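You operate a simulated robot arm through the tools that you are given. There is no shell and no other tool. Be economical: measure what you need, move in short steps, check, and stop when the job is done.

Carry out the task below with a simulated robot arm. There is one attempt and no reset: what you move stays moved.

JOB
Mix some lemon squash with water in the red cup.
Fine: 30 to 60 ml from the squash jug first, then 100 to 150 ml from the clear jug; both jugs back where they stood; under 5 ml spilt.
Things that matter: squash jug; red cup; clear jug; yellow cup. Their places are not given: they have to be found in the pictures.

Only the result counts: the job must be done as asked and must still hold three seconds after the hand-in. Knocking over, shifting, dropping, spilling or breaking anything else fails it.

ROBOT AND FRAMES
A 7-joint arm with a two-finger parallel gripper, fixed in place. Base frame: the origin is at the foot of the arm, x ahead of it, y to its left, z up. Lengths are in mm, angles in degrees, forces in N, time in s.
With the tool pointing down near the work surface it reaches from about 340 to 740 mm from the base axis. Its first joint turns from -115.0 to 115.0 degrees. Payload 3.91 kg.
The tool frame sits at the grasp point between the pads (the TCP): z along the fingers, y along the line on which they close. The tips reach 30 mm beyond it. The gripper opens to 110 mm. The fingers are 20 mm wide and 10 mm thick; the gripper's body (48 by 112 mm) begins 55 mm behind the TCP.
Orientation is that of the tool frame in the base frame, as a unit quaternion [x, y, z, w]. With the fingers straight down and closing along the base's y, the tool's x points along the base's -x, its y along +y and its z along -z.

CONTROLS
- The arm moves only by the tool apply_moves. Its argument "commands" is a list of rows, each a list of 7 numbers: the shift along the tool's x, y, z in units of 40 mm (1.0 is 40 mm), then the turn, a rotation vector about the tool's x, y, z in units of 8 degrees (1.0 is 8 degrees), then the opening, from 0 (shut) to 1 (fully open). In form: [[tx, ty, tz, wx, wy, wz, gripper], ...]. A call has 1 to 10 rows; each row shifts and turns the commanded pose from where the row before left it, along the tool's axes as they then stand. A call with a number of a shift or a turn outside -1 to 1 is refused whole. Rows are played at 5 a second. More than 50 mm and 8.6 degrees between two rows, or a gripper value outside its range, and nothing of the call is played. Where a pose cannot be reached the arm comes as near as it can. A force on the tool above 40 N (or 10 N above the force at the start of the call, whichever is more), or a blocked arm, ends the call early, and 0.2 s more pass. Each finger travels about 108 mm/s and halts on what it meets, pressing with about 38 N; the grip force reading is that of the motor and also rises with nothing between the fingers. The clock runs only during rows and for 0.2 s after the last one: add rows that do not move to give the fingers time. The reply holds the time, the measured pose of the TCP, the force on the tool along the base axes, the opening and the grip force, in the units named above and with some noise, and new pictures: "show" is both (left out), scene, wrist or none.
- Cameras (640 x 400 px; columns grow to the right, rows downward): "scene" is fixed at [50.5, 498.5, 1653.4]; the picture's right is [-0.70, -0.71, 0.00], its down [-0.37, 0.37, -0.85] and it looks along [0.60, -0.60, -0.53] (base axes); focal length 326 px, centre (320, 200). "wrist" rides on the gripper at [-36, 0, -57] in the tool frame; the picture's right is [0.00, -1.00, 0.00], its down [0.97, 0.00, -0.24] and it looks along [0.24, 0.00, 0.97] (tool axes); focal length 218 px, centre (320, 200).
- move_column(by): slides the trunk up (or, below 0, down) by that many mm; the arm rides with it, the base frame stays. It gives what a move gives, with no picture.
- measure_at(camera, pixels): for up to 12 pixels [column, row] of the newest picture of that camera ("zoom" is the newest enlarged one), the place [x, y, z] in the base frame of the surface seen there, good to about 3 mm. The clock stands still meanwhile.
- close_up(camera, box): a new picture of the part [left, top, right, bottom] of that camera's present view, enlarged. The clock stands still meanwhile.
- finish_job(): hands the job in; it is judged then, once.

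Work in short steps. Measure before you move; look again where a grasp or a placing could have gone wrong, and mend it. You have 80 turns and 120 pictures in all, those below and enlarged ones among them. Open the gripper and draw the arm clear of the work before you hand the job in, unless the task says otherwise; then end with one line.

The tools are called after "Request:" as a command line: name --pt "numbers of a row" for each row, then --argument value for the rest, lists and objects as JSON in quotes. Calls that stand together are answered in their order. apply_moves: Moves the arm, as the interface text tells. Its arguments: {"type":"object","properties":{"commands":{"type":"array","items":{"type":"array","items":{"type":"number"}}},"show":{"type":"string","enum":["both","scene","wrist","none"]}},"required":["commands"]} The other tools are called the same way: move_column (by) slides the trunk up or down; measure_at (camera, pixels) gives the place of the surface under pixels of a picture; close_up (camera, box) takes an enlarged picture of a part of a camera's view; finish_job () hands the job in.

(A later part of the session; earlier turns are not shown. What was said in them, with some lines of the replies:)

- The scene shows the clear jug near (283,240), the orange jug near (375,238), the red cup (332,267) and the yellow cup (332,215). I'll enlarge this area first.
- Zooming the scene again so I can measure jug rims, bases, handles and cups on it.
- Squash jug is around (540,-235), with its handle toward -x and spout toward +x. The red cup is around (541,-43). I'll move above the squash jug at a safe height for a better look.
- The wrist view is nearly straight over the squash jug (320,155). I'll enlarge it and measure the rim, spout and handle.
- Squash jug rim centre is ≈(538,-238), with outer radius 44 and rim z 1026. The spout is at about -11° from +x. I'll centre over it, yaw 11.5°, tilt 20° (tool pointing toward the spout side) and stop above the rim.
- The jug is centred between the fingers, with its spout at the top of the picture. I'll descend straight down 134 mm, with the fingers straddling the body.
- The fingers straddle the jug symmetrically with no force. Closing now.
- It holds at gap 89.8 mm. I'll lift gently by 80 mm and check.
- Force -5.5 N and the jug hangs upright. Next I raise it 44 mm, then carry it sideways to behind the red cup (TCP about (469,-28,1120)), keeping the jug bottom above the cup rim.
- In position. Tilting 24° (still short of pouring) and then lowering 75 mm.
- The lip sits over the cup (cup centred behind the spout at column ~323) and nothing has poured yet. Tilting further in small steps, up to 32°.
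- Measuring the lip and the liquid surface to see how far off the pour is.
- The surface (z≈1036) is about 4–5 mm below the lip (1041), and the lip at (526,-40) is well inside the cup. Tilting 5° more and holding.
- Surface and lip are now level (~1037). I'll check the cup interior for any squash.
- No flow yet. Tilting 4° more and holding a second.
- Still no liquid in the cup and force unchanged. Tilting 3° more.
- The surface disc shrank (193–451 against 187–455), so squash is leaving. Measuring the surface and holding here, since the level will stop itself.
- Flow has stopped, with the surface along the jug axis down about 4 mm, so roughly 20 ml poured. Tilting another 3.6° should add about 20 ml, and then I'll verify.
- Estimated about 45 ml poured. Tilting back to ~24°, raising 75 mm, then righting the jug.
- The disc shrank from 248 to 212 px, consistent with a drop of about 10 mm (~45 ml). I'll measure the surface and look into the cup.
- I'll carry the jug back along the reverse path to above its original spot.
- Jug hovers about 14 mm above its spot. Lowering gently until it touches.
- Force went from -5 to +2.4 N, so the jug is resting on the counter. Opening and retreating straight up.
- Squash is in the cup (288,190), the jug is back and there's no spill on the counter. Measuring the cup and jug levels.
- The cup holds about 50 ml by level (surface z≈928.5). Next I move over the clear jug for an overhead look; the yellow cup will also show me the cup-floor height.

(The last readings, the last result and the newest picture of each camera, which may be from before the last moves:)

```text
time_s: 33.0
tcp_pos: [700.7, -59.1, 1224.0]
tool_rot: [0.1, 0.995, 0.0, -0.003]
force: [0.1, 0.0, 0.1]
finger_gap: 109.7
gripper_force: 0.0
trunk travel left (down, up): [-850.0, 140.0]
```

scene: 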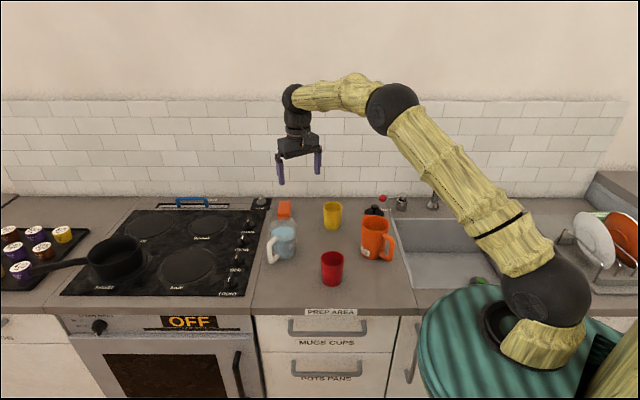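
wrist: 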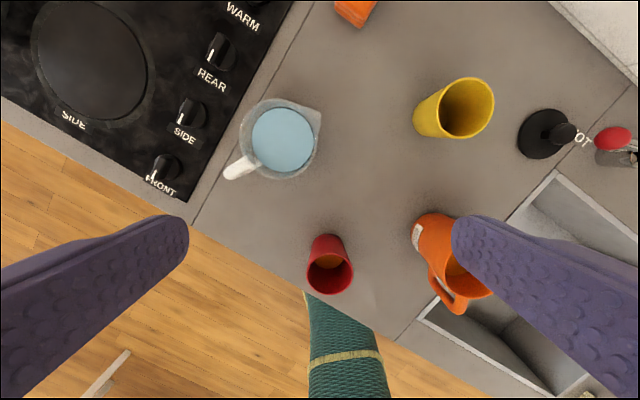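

Clear jug is seen at (282,140), spout up-right and handle down-left. Enlarging and measuring the rim, plus the yellow cup floor and red cup surface.

Request:
measure_at --camera "wrist" --pixels '[[458, 112], [464, 108], [455, 120], [462, 118], [330, 262], [326, 260], [335, 262], [331, 257], [282, 140], [275, 130], [290, 150], [270, 145]]'

Request:
close_up --camera "wrist" --box '[210, 85, 338, 195]'

```text
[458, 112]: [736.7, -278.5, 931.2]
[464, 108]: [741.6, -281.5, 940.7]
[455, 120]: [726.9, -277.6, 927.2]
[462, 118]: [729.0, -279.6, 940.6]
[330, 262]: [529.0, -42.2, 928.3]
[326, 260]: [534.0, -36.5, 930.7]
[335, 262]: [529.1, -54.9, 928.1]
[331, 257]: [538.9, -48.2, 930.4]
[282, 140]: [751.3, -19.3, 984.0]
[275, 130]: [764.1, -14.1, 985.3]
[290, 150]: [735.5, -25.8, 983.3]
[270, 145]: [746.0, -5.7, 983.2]
```

```text
3.64 times, centred on (274, 140) of wrist
```

zoom: 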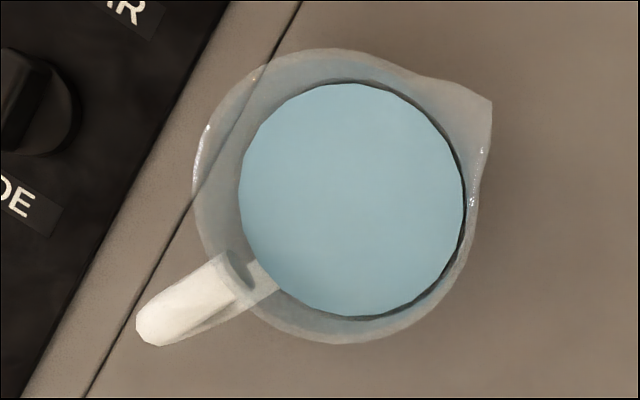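

Request:
measure_at --camera "zoom" --pixels '[[486, 103], [205, 150], [197, 170], [470, 210], [472, 240], [335, 337], [270, 320], [300, 57], [330, 50], [150, 330], [200, 290], [225, 262]]'

```text
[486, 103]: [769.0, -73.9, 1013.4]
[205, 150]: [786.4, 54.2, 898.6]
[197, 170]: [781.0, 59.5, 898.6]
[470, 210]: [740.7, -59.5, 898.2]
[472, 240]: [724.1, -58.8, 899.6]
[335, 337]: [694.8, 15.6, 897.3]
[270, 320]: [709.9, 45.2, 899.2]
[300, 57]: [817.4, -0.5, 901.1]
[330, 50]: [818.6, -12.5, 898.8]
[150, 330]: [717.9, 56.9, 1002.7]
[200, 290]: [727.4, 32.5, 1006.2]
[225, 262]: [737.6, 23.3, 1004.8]
```

Clear jug: axis at (751,-19.5), rim z≈1016, spout direction about -69°. Before grasping it I look into the yellow cup (same shape, empty) to calibrate the floor height of the red cup.

Request:
apply_moves --pt "-0.14 -0.94 0 0 0 0 1" --pt "-0.14 -0.94 0 0 0 0 1" --pt "-0.14 -0.94 0 0 0 0 1" --pt "-0.14 -0.94 0 0 0 0 1" --pt "-0.14 -0.94 0 0 0 0 1" --pt "0 0 0 0 0 0 1" --show "wrist"

```text
time_s: 34.4
tcp_pos: [689.9, -248.4, 1221.7]
tool_rot: [0.1, 0.995, 0.002, -0.004]
force: [-0.2, -0.3, 0.0]
finger_gap: 110.2
gripper_force: 0.0
trunk travel left (down, up): [-850.0, 140.0]
```

wrist: 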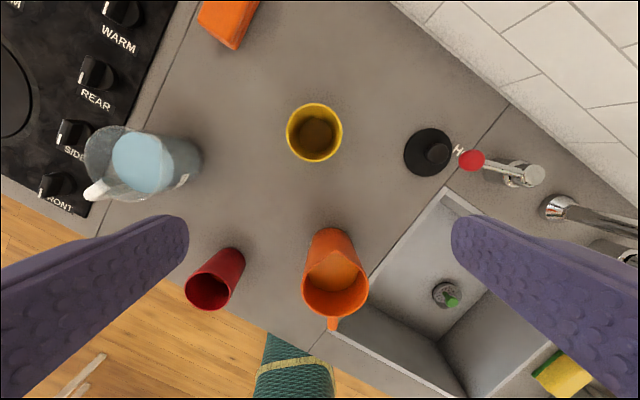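

Request:
close_up --camera "wrist" --box '[274, 97, 354, 167]'

Request:
measure_at --camera "wrist" --pixels '[[318, 132], [313, 128], [322, 128], [316, 138], [310, 132], [324, 134], [280, 170], [350, 170], [320, 180], [300, 90], [335, 268], [340, 280]]'

```text
5.71 times, centred on (314, 132) of wrist
```

zoom: 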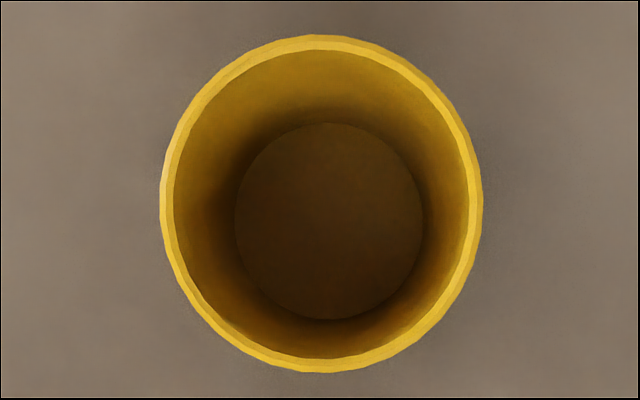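

```text
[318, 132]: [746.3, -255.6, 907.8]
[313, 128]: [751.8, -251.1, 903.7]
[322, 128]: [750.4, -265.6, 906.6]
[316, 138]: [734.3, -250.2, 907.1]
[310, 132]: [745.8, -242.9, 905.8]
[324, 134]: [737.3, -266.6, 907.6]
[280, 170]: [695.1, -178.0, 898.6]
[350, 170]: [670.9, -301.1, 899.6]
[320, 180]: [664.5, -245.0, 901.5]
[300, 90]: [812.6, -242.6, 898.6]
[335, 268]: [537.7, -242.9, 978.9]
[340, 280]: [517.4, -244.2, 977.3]
```

The cup floor is ≈906.5, so the red cup holds 22.5 mm of squash, about 54 ml, which is in range. The final target surface for +125 ml is z≈974. Now moving over the clear jug and yawing toward -69°.

Request:
apply_moves --pt "-0.058 0.985 0.15 0 0 0 1" --pt "-0.058 0.985 0.15 0 0 0 1" --pt "-0.058 0.985 0.15 0 0 0 1" --pt "-0.058 0.985 0.15 0 0 0 1" --pt "-0.058 0.985 0.15 0 0 0 1" --pt "-0.058 0.985 0.15 0 0 0 1" --pt "0 0 0 0 0 0.9 1" --pt "0 0 0 0 0 0.9 1" --pt "0 0 0 0 0 0.9 1" --pt "0 0 0 0 0 0.9 1" --show "none"

Request:
apply_moves --pt "0 0 0 0 0 0.9 1" --pt "0 0 0 0 0 0.9 1" --pt "0 0 0 0 0 0.9 1" --pt "0 0 0 0 0 0.9 1" --pt "0 0 0 0 -0.9 0 1" --pt "0 0 0 0 -0.8 0 1" --pt "0 0 0 0 -0.8 0 1" --pt "0 0 0 0 0 0 1"

```text
time_s: 36.6
tcp_pos: [750.3, -20.2, 1186.4]
tool_rot: [0.346, 0.938, 0.0, -0.004]
force: [-0.2, -0.2, -0.4]
finger_gap: 109.9
gripper_force: 0.0
trunk travel left (down, up): [-850.0, 140.0]
```

```text
time_s: 38.4
tcp_pos: [750.7, -21.2, 1186.7]
tool_rot: [0.558, 0.812, -0.1, 0.14]
force: [-0.5, 0.0, 1.1]
finger_gap: 110.1
gripper_force: 0.1
trunk travel left (down, up): [-850.0, 140.0]
```

scene: 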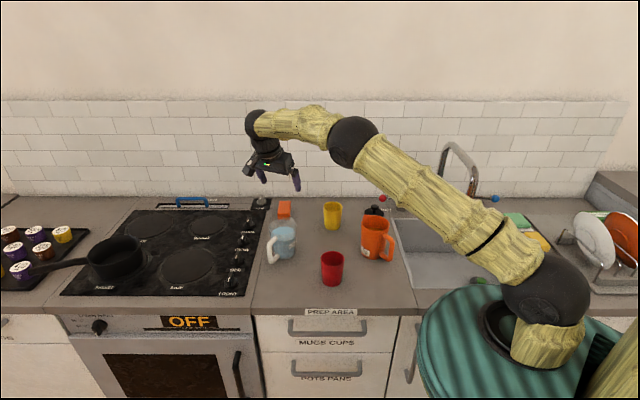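
wrist: 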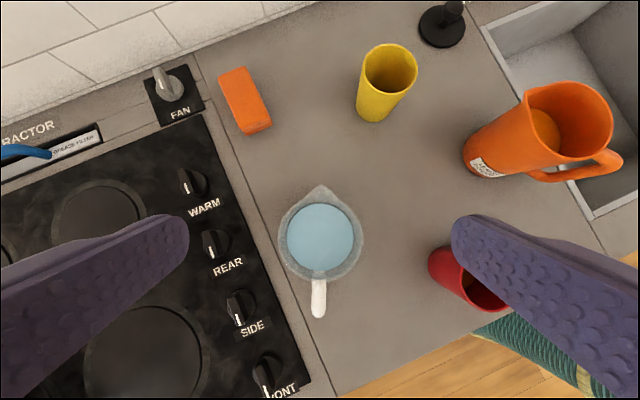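

Well aligned: spout up, handle down, jug centred at column 320. Descending to z≈1060 and checking.

Request:
apply_moves --pt "0.27 0 0.74 0 0 0 1" --pt "0.27 0 0.74 0 0 0 1" --pt "0.27 0 0.74 0 0 0 1" --pt "0.27 0 0.74 0 0 0 1" --pt "0 0 0 0 0 0 1"

```text
time_s: 39.6
tcp_pos: [748.5, -20.3, 1060.4]
tool_rot: [0.559, 0.811, -0.1, 0.139]
force: [0.7, 0.4, -0.2]
finger_gap: 109.9
gripper_force: 0.0
trunk travel left (down, up): [-850.0, 140.0]
```

scene: 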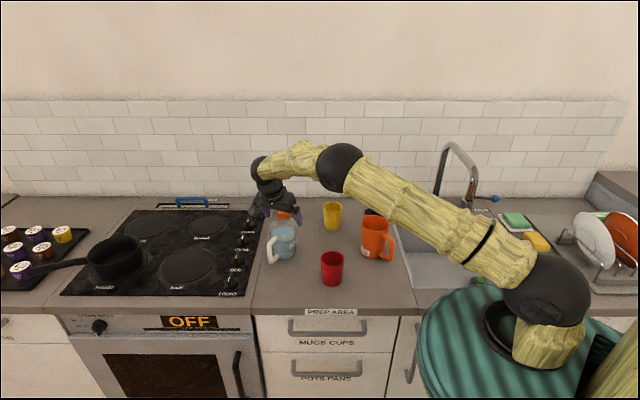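
wrist: 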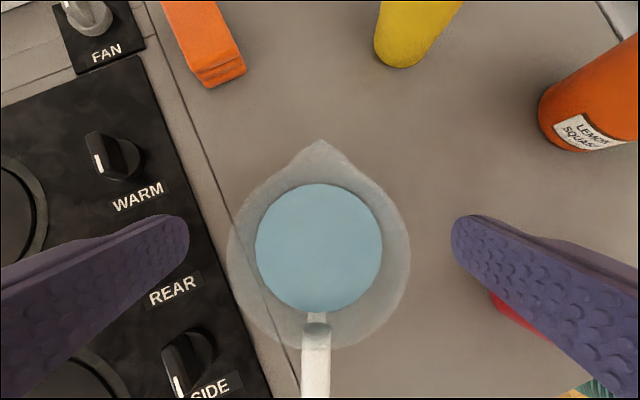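

Centred (rim columns 227–410). Descending the last 74 mm.

Request:
apply_moves --pt "0.211 0 0.58 0 0 0 1" --pt "0.211 0 0.58 0 0 0 1" --pt "0.211 0 0.58 0 0 0 1" --pt "0 0 0 0 0 0 1"

Request:
measure_at --camera "wrist" --pixels '[[320, 200], [320, 240], [320, 280], [280, 250], [360, 250]]'

```text
time_s: 40.6
tcp_pos: [748.2, -20.7, 986.0]
tool_rot: [0.558, 0.811, -0.1, 0.14]
force: [0.6, -0.4, 0.5]
finger_gap: 110.0
gripper_force: 0.0
trunk travel left (down, up): [-850.0, 140.0]
```

scene: 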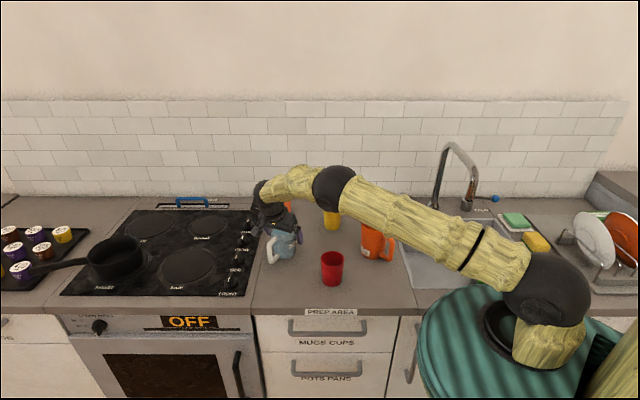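
wrist: 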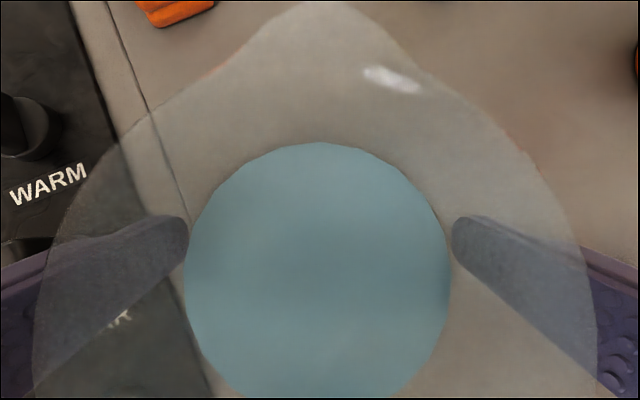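

```text
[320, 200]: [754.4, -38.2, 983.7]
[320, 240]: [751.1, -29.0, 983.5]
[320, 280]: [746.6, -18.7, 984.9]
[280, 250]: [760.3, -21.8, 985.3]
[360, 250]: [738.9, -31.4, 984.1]
```

Symmetric around the jug with no force. Closing on it.

Request:
apply_moves --pt "0 0.025 0 0 0 0 0.9" --pt "0 0 0 0 0 0 0.75" --pt "0 0 0 0 0 0 0.6" --pt "0 0 0 0 0 0 0.4" --pt "0 0 0 0 0 0 0" --pt "0 0 0 0 0 0 0" --show "wrist"

```text
time_s: 42.0
tcp_pos: [749.1, -19.7, 986.0]
tool_rot: [0.558, 0.812, -0.1, 0.141]
force: [0.7, -1.0, 0.5]
finger_gap: 89.6
gripper_force: 38.1
trunk travel left (down, up): [-850.0, 140.0]
```

wrist: 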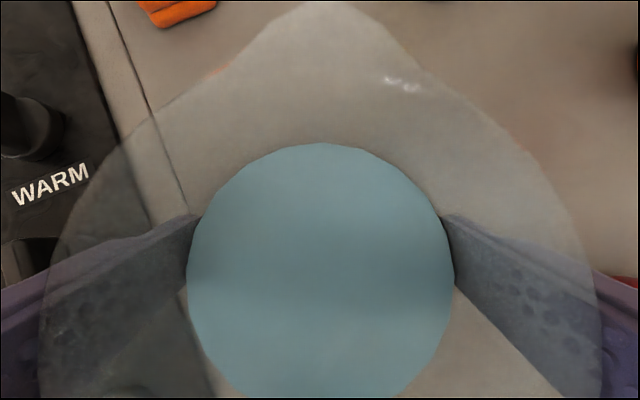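

Grip holds at 89.6 mm. Lifting 144 mm.

Request:
apply_moves --pt "-0.103 0 -0.282 0 0 0 0" --pt "-0.205 0 -0.564 0 0 0 0" --pt "-0.205 0 -0.564 0 0 0 0" --pt "-0.205 0 -0.564 0 0 0 0" --pt "-0.205 0 -0.564 0 0 0 0" --pt "-0.205 0 -0.564 0 0 0 0" --pt "-0.103 0 -0.282 0 0 0 0" --pt "0 0 0 0 0 0 0"

Request:
measure_at --camera "wrist" --pixels '[[320, 200], [320, 240], [320, 280], [320, 320], [280, 250], [360, 250], [250, 280], [390, 280], [320, 360]]'

```text
time_s: 43.8
tcp_pos: [750.4, -20.5, 1131.0]
tool_rot: [0.559, 0.811, -0.101, 0.139]
force: [0.4, -0.2, -5.8]
finger_gap: 89.7
gripper_force: 37.6
trunk travel left (down, up): [-850.0, 140.0]
```

scene: 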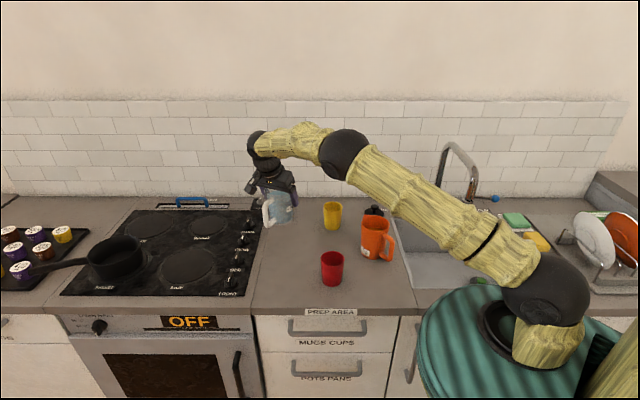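
wrist: 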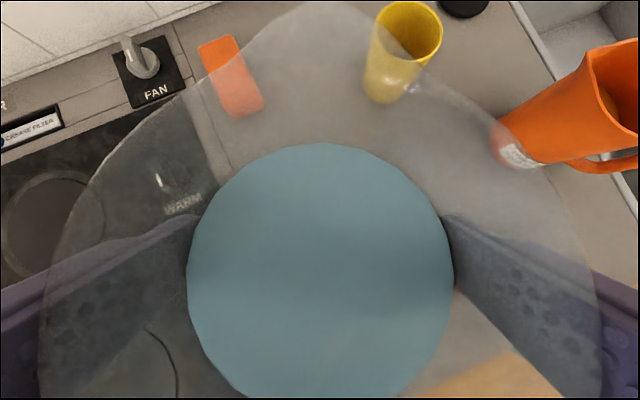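

```text
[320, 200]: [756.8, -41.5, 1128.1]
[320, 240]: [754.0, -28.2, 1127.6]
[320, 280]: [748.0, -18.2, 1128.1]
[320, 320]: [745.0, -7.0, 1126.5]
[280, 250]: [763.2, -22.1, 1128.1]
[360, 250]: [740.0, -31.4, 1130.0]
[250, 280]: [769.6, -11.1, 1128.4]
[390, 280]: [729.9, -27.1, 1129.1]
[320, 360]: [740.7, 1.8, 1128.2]
```

Jug lifted, upright, surface 2.5 mm below TCP. Carrying it inward toward the pour station, then yawing back by 57.5°.

Request:
apply_moves --pt "0.121 -0.368 -0.044 0 0 0 0" --pt "0.243 -0.737 -0.088 0 0 0 0" --pt "0.243 -0.737 -0.088 0 0 0 0" --pt "0.243 -0.737 -0.088 0 0 0 0" --pt "0.243 -0.737 -0.088 0 0 0 0" --pt "0.243 -0.737 -0.088 0 0 0 0" --pt "0.243 -0.737 -0.088 0 0 0 0" --pt "0.243 -0.737 -0.088 0 0 0 0" --pt "0.243 -0.737 -0.088 0 0 0 0" --pt "0.121 -0.368 -0.044 0 0 0 0" --show "scene"

Request:
apply_moves --pt "0 0 0 -0.154 0 -0.422 0" --pt "0 0 0 -0.307 0 -0.844 0" --pt "0 0 0 -0.307 0 -0.844 0" --pt "0 0 0 -0.307 0 -0.844 0" --pt "0 0 0 -0.307 0 -0.844 0" --pt "0 0 0 -0.307 0 -0.844 0" --pt "0 0 0 -0.307 0 -0.844 0" --pt "0 0 0 -0.307 0 -0.844 0" --pt "0 0 0 -0.154 0 -0.422 0" --pt "0 0 0 0 0 0 0"

```text
time_s: 46.0
tcp_pos: [469.1, -27.6, 1131.8]
tool_rot: [0.559, 0.811, -0.101, 0.14]
force: [0.2, -0.4, -5.6]
finger_gap: 90.0
gripper_force: 37.9
trunk travel left (down, up): [-850.0, 140.0]
```

scene: 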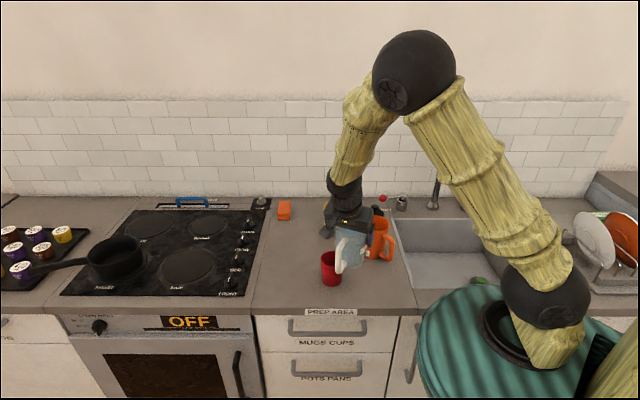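

```text
time_s: 48.2
tcp_pos: [470.2, -28.3, 1133.3]
tool_rot: [0.1, 0.981, -0.017, 0.168]
force: [-0.7, 0.4, -5.4]
finger_gap: 89.7
gripper_force: 38.0
trunk travel left (down, up): [-850.0, 140.0]
```

scene: 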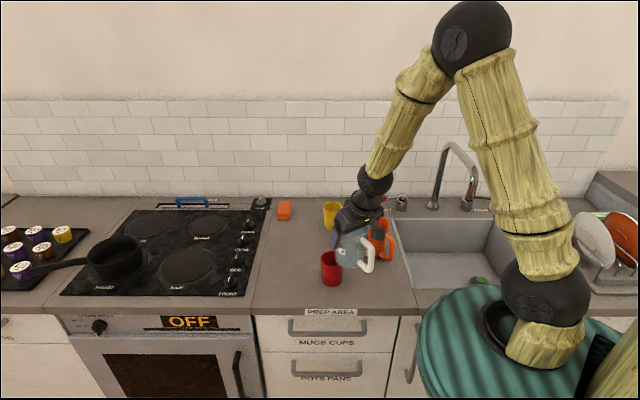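
wrist: 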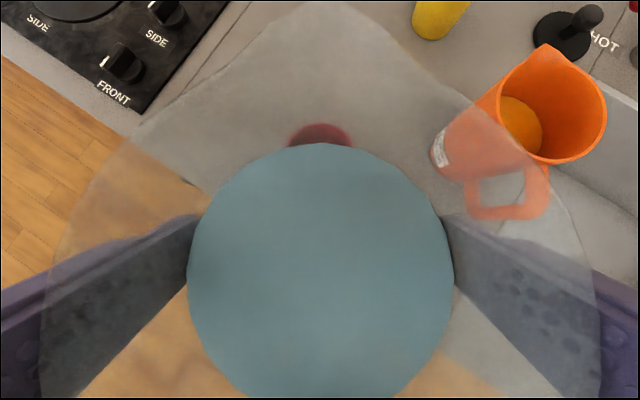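

At the pour station, upright. Tilting 20° (below onset) and lowering 83 mm.

Request:
apply_moves --pt "0 0 0 0 0.5 0 0" --pt "0 0 0 0 0.75 0 0" --pt "0 0 0 0 0.75 0 0" --pt "0 0 0 0 0.5 0 0" --pt "-0.005 0 0.4 0 0 0 0" --pt "-0.005 0 0.6 0 0 0 0" --pt "-0.005 0 0.6 0 0 0 0" --pt "-0.005 0 0.47 0 0 0 0" --pt "0 0 0 0 0 0 0"

Request:
measure_at --camera "wrist" --pixels '[[320, 6], [320, 160], [320, 200], [320, 240], [320, 280], [280, 240], [360, 240]]'

```text
time_s: 50.2
tcp_pos: [469.9, -29.7, 1049.1]
tool_rot: [0.102, 0.995, 0.0, -0.003]
force: [-0.4, -0.2, -5.6]
finger_gap: 89.8
gripper_force: 38.2
trunk travel left (down, up): [-850.0, 140.0]
```

scene: 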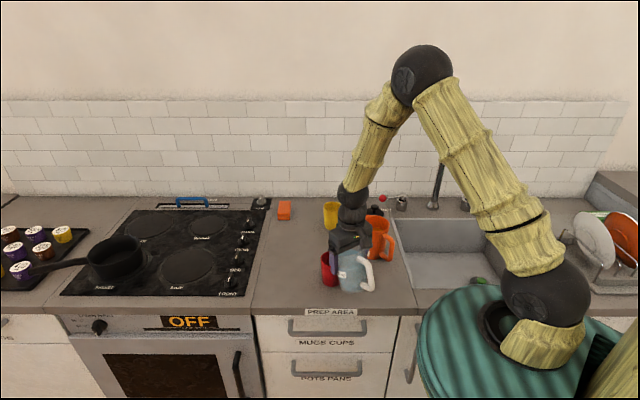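
wrist: 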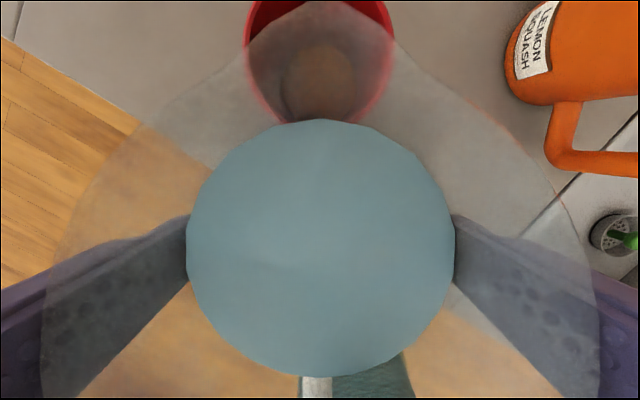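

```text
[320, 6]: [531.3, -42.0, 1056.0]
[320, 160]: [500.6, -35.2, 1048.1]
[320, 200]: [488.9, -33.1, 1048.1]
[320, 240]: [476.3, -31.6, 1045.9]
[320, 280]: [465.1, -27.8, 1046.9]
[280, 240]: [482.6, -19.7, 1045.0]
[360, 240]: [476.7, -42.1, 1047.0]
```

The cup is visible through the glass, with the lip (531,-42) over it. Tilting to ~36° quickly, then slowly to ~46° with a hold.

Request:
apply_moves --pt "0 0 0 0 0.5 0 0" --pt "0 0 0 0 0.7 0 0" --pt "0 0 0 0 0.5 0 0" --pt "0 0 0 0 0.3 0 0" --pt "-0.05 0 0 0 0.25 0 0" --pt "-0.05 0 0 0 0.25 0 0" --pt "-0.05 0 0 0 0.25 0 0" --pt "0 0 0 0 0.25 0 0" --pt "0 0 0 0 0.25 0 0" --pt "0 0 0 0 0 0 0"

Request:
apply_moves --pt "0 0 0 0 0 0 0" --pt "0 0 0 0 0 0 0" --pt "0 0 0 0 0 0 0" --show "wrist"

Request:
measure_at --camera "wrist" --pixels '[[320, 6], [320, 130], [320, 160], [320, 200], [320, 240], [280, 200], [360, 200], [320, 60]]'

```text
time_s: 52.4
tcp_pos: [475.8, -29.1, 1047.1]
tool_rot: [0.098, 0.969, 0.022, -0.227]
force: [0.0, 0.7, -5.2]
finger_gap: 89.6
gripper_force: 38.2
trunk travel left (down, up): [-850.0, 140.0]
```

scene: 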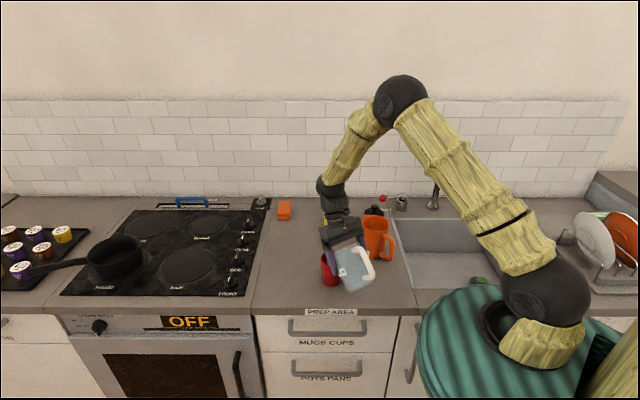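
wrist: 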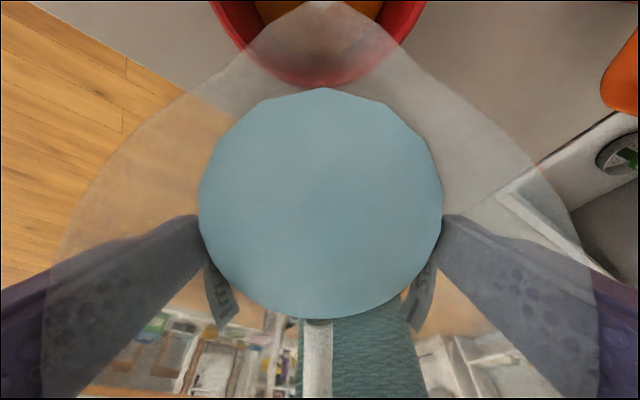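

```text
time_s: 53.2
tcp_pos: [476.0, -30.2, 1047.3]
tool_rot: [0.099, 0.969, 0.023, -0.227]
force: [-0.6, -0.6, -4.0]
finger_gap: 90.2
gripper_force: 38.3
trunk travel left (down, up): [-850.0, 140.0]
```

wrist: 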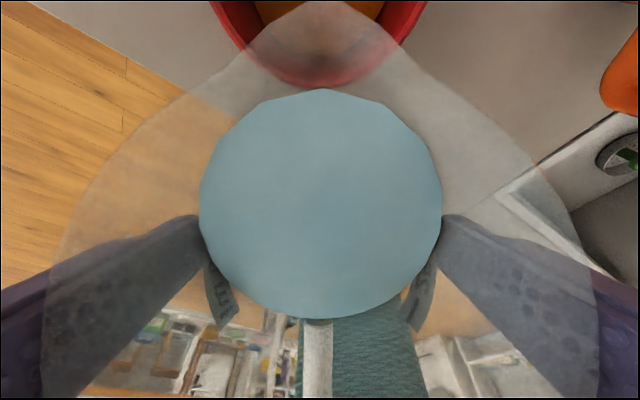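

```text
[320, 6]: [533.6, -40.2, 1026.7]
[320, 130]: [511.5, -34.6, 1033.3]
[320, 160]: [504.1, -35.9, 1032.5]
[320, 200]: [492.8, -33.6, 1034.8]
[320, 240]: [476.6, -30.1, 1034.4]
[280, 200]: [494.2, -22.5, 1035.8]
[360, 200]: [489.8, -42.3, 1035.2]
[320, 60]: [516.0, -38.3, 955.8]
```

θ is now ≈46° and water has flowed. Liquid in the cup is visible through the glass near (345,8) and (270,8), so I'm measuring its level.

Request:
measure_at --camera "wrist" --pixels '[[265, 6], [272, 8], [290, 18], [350, 18], [360, 12], [368, 6], [372, 3], [280, 12]]'

Request:
close_up --camera "wrist" --box '[200, 0, 440, 150]'

```text
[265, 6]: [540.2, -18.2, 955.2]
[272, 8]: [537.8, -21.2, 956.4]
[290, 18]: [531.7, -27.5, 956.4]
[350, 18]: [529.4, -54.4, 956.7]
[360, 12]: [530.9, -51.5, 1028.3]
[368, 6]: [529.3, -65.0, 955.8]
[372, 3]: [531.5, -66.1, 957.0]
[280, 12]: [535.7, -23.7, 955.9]
```

```text
2.67 times, centred on (320, 75) of wrist
```

zoom: 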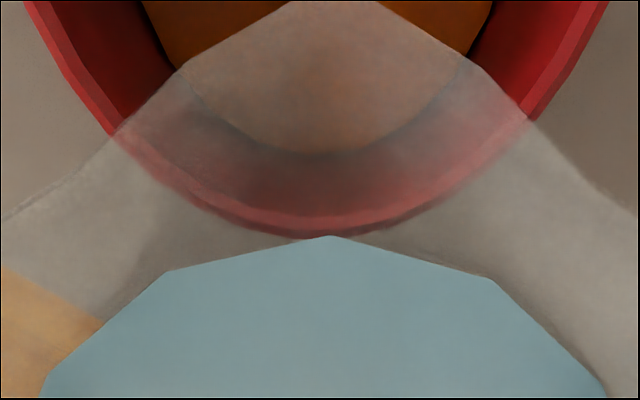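

The cup surface is at z≈956, so about 73 ml of water has gone in. Tilting another ~5° slowly and measuring again.

Request:
apply_moves --pt "-0.04 0 0 0 0.16 0 0" --pt "-0.04 0 0 0 0.16 0 0" --pt "0 0 0 0 0.16 0 0" --pt "0 0 0 0 0.12 0 0" --pt "0 0 0 0 0 0 0" --pt "0 0 0 0 0 0 0" --pt "0 0 0 0 0 0 0" --pt "0 0 0 0 0 0 0" --pt "0 0 0 0 0 0 0" --show "wrist"

Request:
measure_at --camera "wrist" --pixels '[[265, 6], [272, 8], [290, 18], [350, 18], [280, 25], [368, 6], [372, 3], [280, 12], [320, 40], [300, 30], [335, 30]]'

Request:
close_up --camera "wrist" --box '[200, 0, 440, 150]'

```text
time_s: 55.2
tcp_pos: [478.7, -29.5, 1045.3]
tool_rot: [0.097, 0.958, 0.027, -0.268]
force: [0.3, -0.2, -4.2]
finger_gap: 89.6
gripper_force: 38.4
trunk travel left (down, up): [-850.0, 140.0]
```

wrist: 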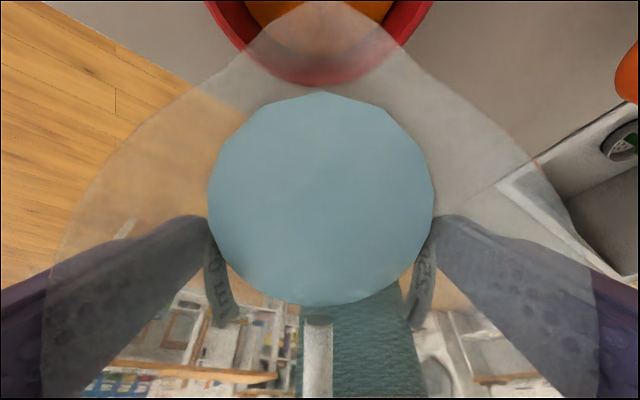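

```text
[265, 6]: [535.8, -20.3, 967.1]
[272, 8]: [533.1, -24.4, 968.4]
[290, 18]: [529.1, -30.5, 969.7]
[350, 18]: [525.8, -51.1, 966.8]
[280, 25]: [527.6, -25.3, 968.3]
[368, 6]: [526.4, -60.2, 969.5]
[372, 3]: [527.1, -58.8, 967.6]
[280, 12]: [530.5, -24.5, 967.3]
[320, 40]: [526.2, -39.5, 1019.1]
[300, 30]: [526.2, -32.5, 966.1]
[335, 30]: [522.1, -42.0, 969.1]
```

```text
2.67 times, centred on (320, 75) of wrist
```

zoom: 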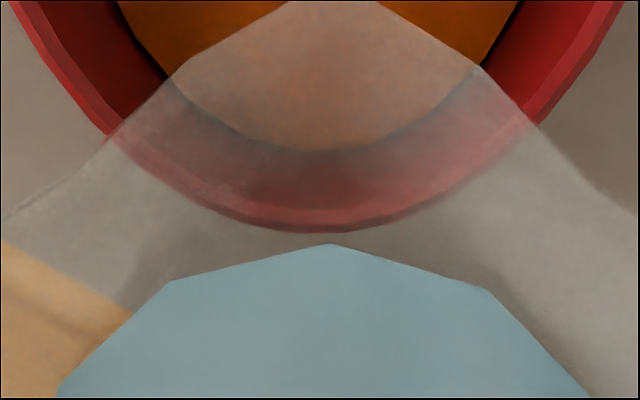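

Level 968, so ~107 ml. Tilting 2° more for about 16 ml.

Request:
apply_moves --pt "0 0 0 0 0.12 0 0" --pt "0 0 0 0 0.12 0 0" --pt "0 0 0 0 0 0 0" --pt "0 0 0 0 0 0 0" --pt "0 0 0 0 0 0 0" --pt "0 0 0 0 0 0 0" --show "wrist"

Request:
measure_at --camera "wrist" --pixels '[[265, 6], [272, 8], [290, 18], [350, 18], [280, 25], [368, 6], [372, 3], [280, 12], [300, 30], [335, 30]]'

```text
time_s: 56.6
tcp_pos: [478.5, -31.0, 1045.7]
tool_rot: [0.096, 0.954, 0.029, -0.283]
force: [-0.5, 0.6, -4.1]
finger_gap: 89.4
gripper_force: 38.1
trunk travel left (down, up): [-850.0, 140.0]
```

wrist: 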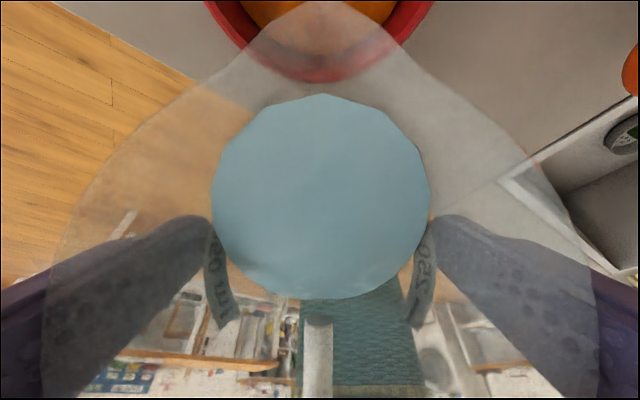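

```text
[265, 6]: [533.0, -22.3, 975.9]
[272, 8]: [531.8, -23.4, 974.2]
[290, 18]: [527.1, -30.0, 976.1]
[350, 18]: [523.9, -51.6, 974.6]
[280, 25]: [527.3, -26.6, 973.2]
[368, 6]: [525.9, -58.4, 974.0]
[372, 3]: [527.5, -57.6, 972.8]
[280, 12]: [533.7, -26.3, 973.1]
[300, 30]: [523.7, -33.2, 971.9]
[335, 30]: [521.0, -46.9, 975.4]
```

Level 974, about 125 ml of water. Tilting back now, with a slight backward shift for cup clearance, then raising and righting.

Request:
apply_moves --pt "0 0 0 0 -0.8 0 0" --pt "0 0 0 0 -0.8 0 0" --pt "0.12 0 0 0 -0.8 0 0" --pt "0.12 0 0 0 -0.5 0 0" --pt "0.05 0 -0.4 0 -0.3 0 0" --pt "0.05 0 -0.6 0 -0.3 0 0" --pt "0.03 0 -0.6 0 -0.3 0 0" --pt "0 0 -0.5 0 -0.3 0 0" --pt "0 0 0 0 0 0 0"

```text
time_s: 58.6
tcp_pos: [474.1, -29.2, 1133.1]
tool_rot: [0.101, 0.995, 0.0, -0.003]
force: [1.2, 0.0, -4.1]
finger_gap: 90.0
gripper_force: 38.2
trunk travel left (down, up): [-850.0, 140.0]
```

scene: 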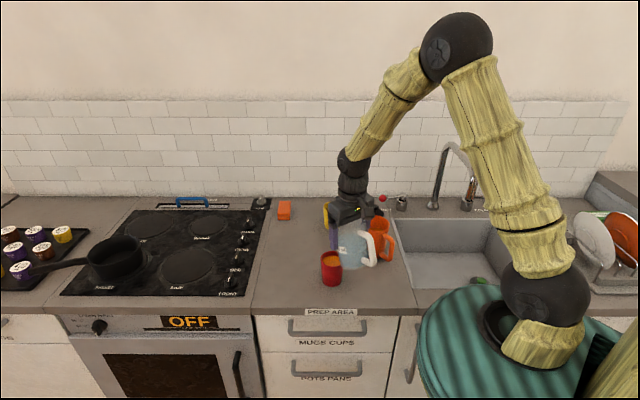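
wrist: 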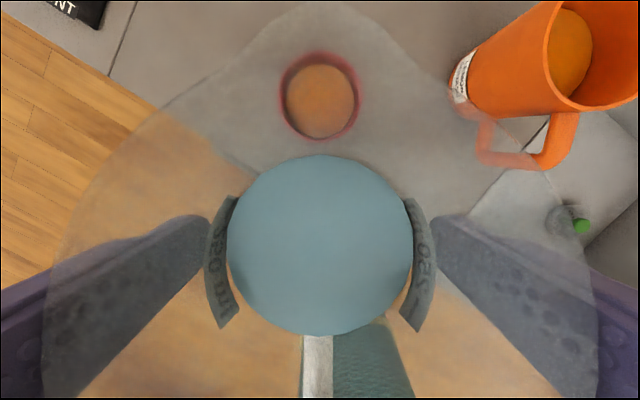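

Cup surface is visible in the scene view. Checking it while righting the jug and yawing back toward its original heading.

Request:
measure_at --camera "scene" --pixels '[[332, 261], [328, 261], [336, 261], [332, 258]]'

Request:
apply_moves --pt "0 0 0 0 -0.6 0 0" --pt "0 0 0 0 -0.7 0 0" --pt "0 0 0 0 -0.7 0 0" --pt "0 0 0 0 -0.5 0 0" --pt "0 0 0 0 0 0 0" --show "none"

Request:
apply_moves --pt "0 0 0 0.154 0 0.422 0" --pt "0 0 0 0.307 0 0.844 0" --pt "0 0 0 0.307 0 0.844 0" --pt "0 0 0 0.307 0 0.844 0" --pt "0 0 0 0.307 0 0.844 0" --pt "0 0 0 0.307 0 0.844 0" --pt "0 0 0 0.307 0 0.844 0" --pt "0 0 0 0.307 0 0.844 0" --pt "0 0 0 0.154 0 0.422 0" --pt "0 0 0 0 0 0 0"

```text
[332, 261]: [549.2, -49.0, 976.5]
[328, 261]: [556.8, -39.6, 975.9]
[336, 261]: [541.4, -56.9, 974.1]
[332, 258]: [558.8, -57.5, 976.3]
```

```text
time_s: 59.8
tcp_pos: [473.8, -28.9, 1132.7]
tool_rot: [0.1, 0.98, -0.018, 0.171]
force: [0.2, -0.7, -4.0]
finger_gap: 89.8
gripper_force: 38.3
trunk travel left (down, up): [-850.0, 140.0]
```

```text
time_s: 62.0
tcp_pos: [472.6, -29.1, 1133.9]
tool_rot: [0.559, 0.811, -0.099, 0.14]
force: [0.5, -0.1, -4.7]
finger_gap: 89.7
gripper_force: 37.8
trunk travel left (down, up): [-850.0, 140.0]
```

scene: 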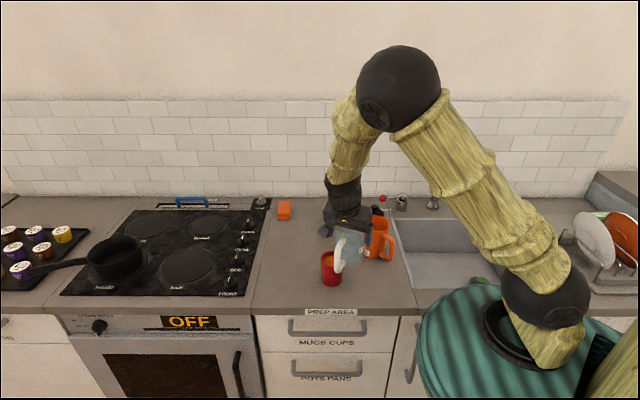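
wrist: 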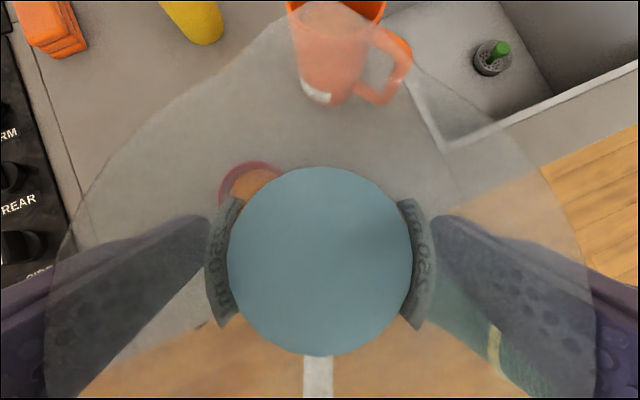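

Level ≈975 and the load dropped by 1.3 N, consistent with ~125–130 ml. Carrying the jug back to above its spot.

Request:
apply_moves --pt "-0.118 0.363 0.043 0 0 0 0" --pt "-0.2365 0.726 0.086 0 0 0 0" --pt "-0.2365 0.726 0.086 0 0 0 0" --pt "-0.2365 0.726 0.086 0 0 0 0" --pt "-0.2365 0.726 0.086 0 0 0 0" --pt "-0.2365 0.726 0.086 0 0 0 0" --pt "-0.2365 0.726 0.086 0 0 0 0" --pt "-0.2365 0.726 0.086 0 0 0 0" --pt "-0.2365 0.726 0.086 0 0 0 0" --pt "-0.118 0.363 0.043 0 0 0 0" --show "none"

Request:
apply_moves --pt "0 0 0 0 0 0 0" --pt "0 0 0 0 0 0 0" --show "none"

```text
time_s: 64.2
tcp_pos: [751.1, -20.9, 1131.3]
tool_rot: [0.559, 0.811, -0.1, 0.14]
force: [0.0, 0.2, -3.3]
finger_gap: 89.7
gripper_force: 38.5
trunk travel left (down, up): [-850.0, 140.0]
```

```text
time_s: 64.8
tcp_pos: [751.5, -21.4, 1132.1]
tool_rot: [0.558, 0.812, -0.099, 0.141]
force: [0.5, 0.6, -4.0]
finger_gap: 89.5
gripper_force: 38.1
trunk travel left (down, up): [-850.0, 140.0]
```

Back over the original spot (within ~1 mm). Descending to about 12 mm above contact.

Request:
apply_moves --pt "0.113 -0.023 0.31 0 0 0 0" --pt "0.226 0 0.62 0 0 0 0" --pt "0.226 0 0.62 0 0 0 0" --pt "0.226 0 0.62 0 0 0 0" --pt "0.226 0 0.62 0 0 0 0" --pt "0.113 0 0.31 0 0 0 0" --pt "0 0 0 0 0 0 0"

Request:
close_up --camera "scene" --box '[240, 180, 420, 292]'

```text
time_s: 66.4
tcp_pos: [747.8, -21.0, 1000.6]
tool_rot: [0.559, 0.811, -0.101, 0.14]
force: [0.5, -0.4, -4.8]
finger_gap: 89.8
gripper_force: 37.7
trunk travel left (down, up): [-850.0, 140.0]
```

scene: 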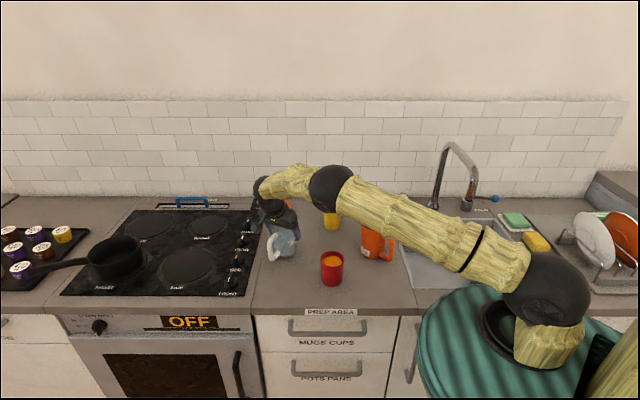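
wrist: 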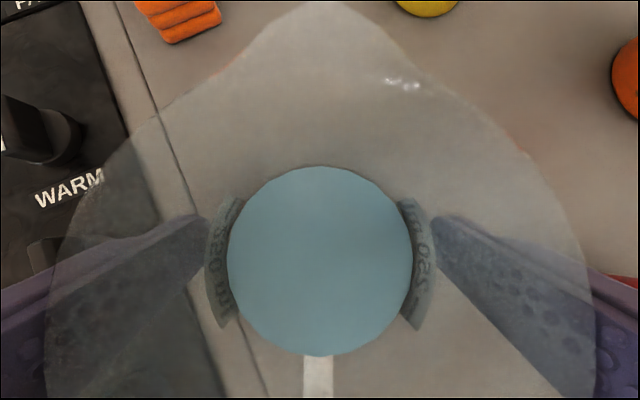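

```text
3.56 times, centred on (330, 236) of scene
```

zoom: 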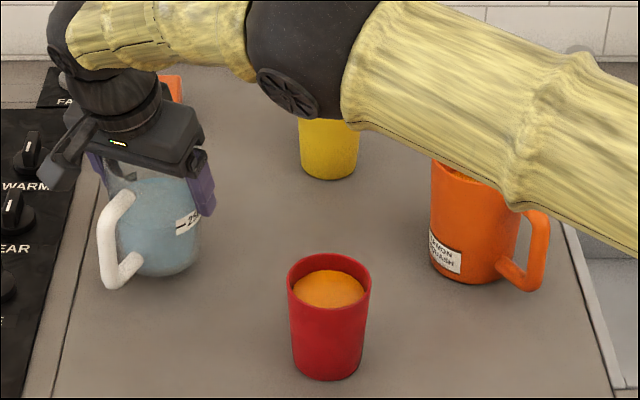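

Lowering the last ~14 mm gently.

Request:
apply_moves --pt "0.043 0.03 0.117 0 0 0 0" --pt "0.034 0 0.094 0 0 0 0" --pt "0.021 0 0.058 0 0 0 0" --pt "0.017 0 0.047 0 0 0 0" --pt "0 0 0 0 0 0 0" --show "none"

```text
time_s: 67.6
tcp_pos: [749.5, -20.6, 986.7]
tool_rot: [0.558, 0.812, -0.099, 0.141]
force: [0.9, -0.4, -0.1]
finger_gap: 89.4
gripper_force: 37.7
trunk travel left (down, up): [-850.0, 140.0]
```

Load is nearly carried by the counter. Another 0.8 mm down, then I open and retreat upward.

Request:
apply_moves --pt "0.007 0 0.019 0 0 0 0" --pt "0 0 0 0 0 0 0" --pt "0 0 0 0 0 0 0.88" --pt "0 0 0 0 0 0 1" --pt "0 0 0 0 0 0 1" --pt "0 0 0 0 0 0 1" --show "wrist"

Request:
apply_moves --pt "-0.1 0 -0.282 0 0 0 1" --pt "-0.2 0 -0.56 0 0 0 1" --pt "-0.3 0 -0.82 0 0 0 1" --pt "-0.3 0 -0.82 0 0 0 1" --pt "-0.3 0 -0.82 0 0 0 1" --pt "-0.3 0 -0.82 0 0 0 1" --pt "-0.3 0 -0.82 0 0 0 1" --pt "0 -0.5 -0.8 0 0 0 1" --pt "0 -0.5 -0.8 0 0 0 1" --pt "0 0 0 0 0 0 1"

Request:
close_up --camera "scene" --box '[240, 180, 420, 292]'

```text
time_s: 69.0
tcp_pos: [748.5, -18.9, 986.4]
tool_rot: [0.557, 0.812, -0.099, 0.14]
force: [0.1, 0.2, 0.3]
finger_gap: 109.9
gripper_force: 0.0
trunk travel left (down, up): [-850.0, 140.0]
```

wrist: 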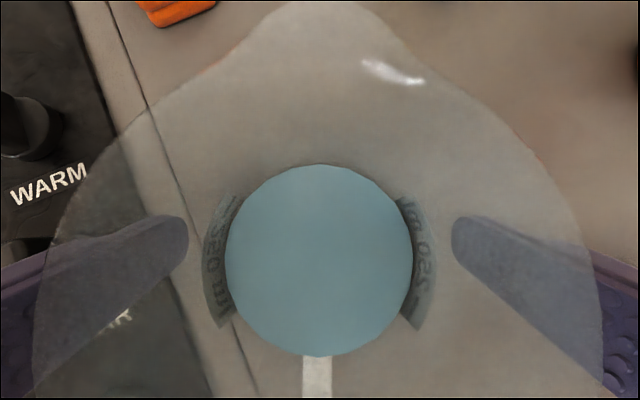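

```text
time_s: 71.2
tcp_pos: [706.7, -13.9, 1257.5]
tool_rot: [0.558, 0.811, -0.099, 0.141]
force: [-0.3, -0.4, -0.1]
finger_gap: 110.0
gripper_force: 0.0
trunk travel left (down, up): [-850.0, 140.0]
```

scene: 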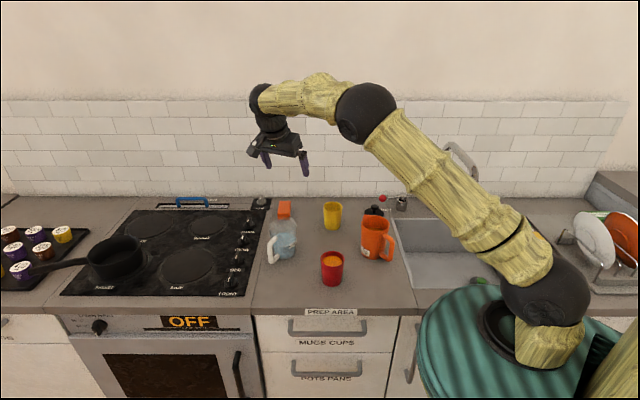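
wrist: 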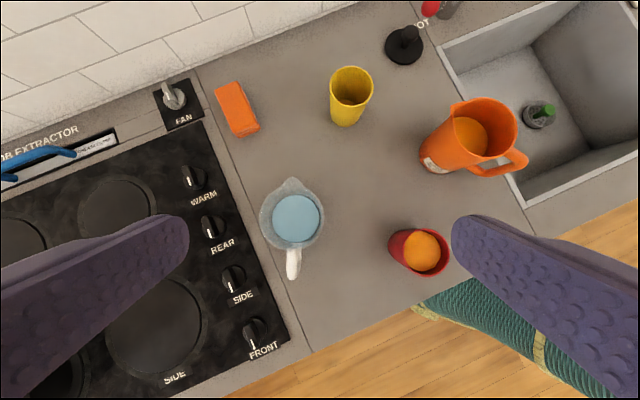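

```text
3.56 times, centred on (330, 236) of scene
```

zoom: 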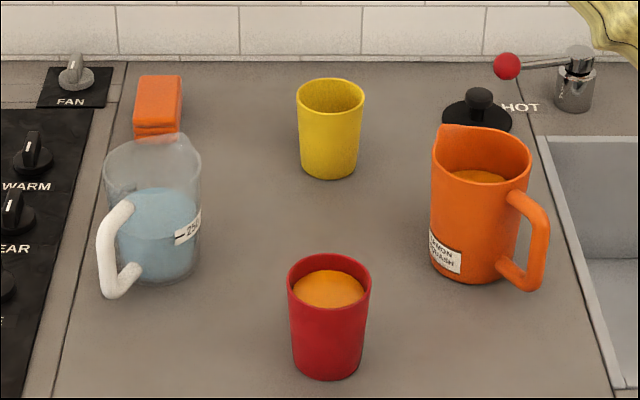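

Both jugs stand upright in their places, the cup is filled with no spill on the counter, and the gripper is open and clear. Handing in.

Request:
finish_job

```text
The job is handed in.
```

The job is handed in: by level readings, the red cup got about 54 ml of squash and then about 125 ml of water, both jugs are back within a few millimetres of where they stood, and no spill showed in the pictures.
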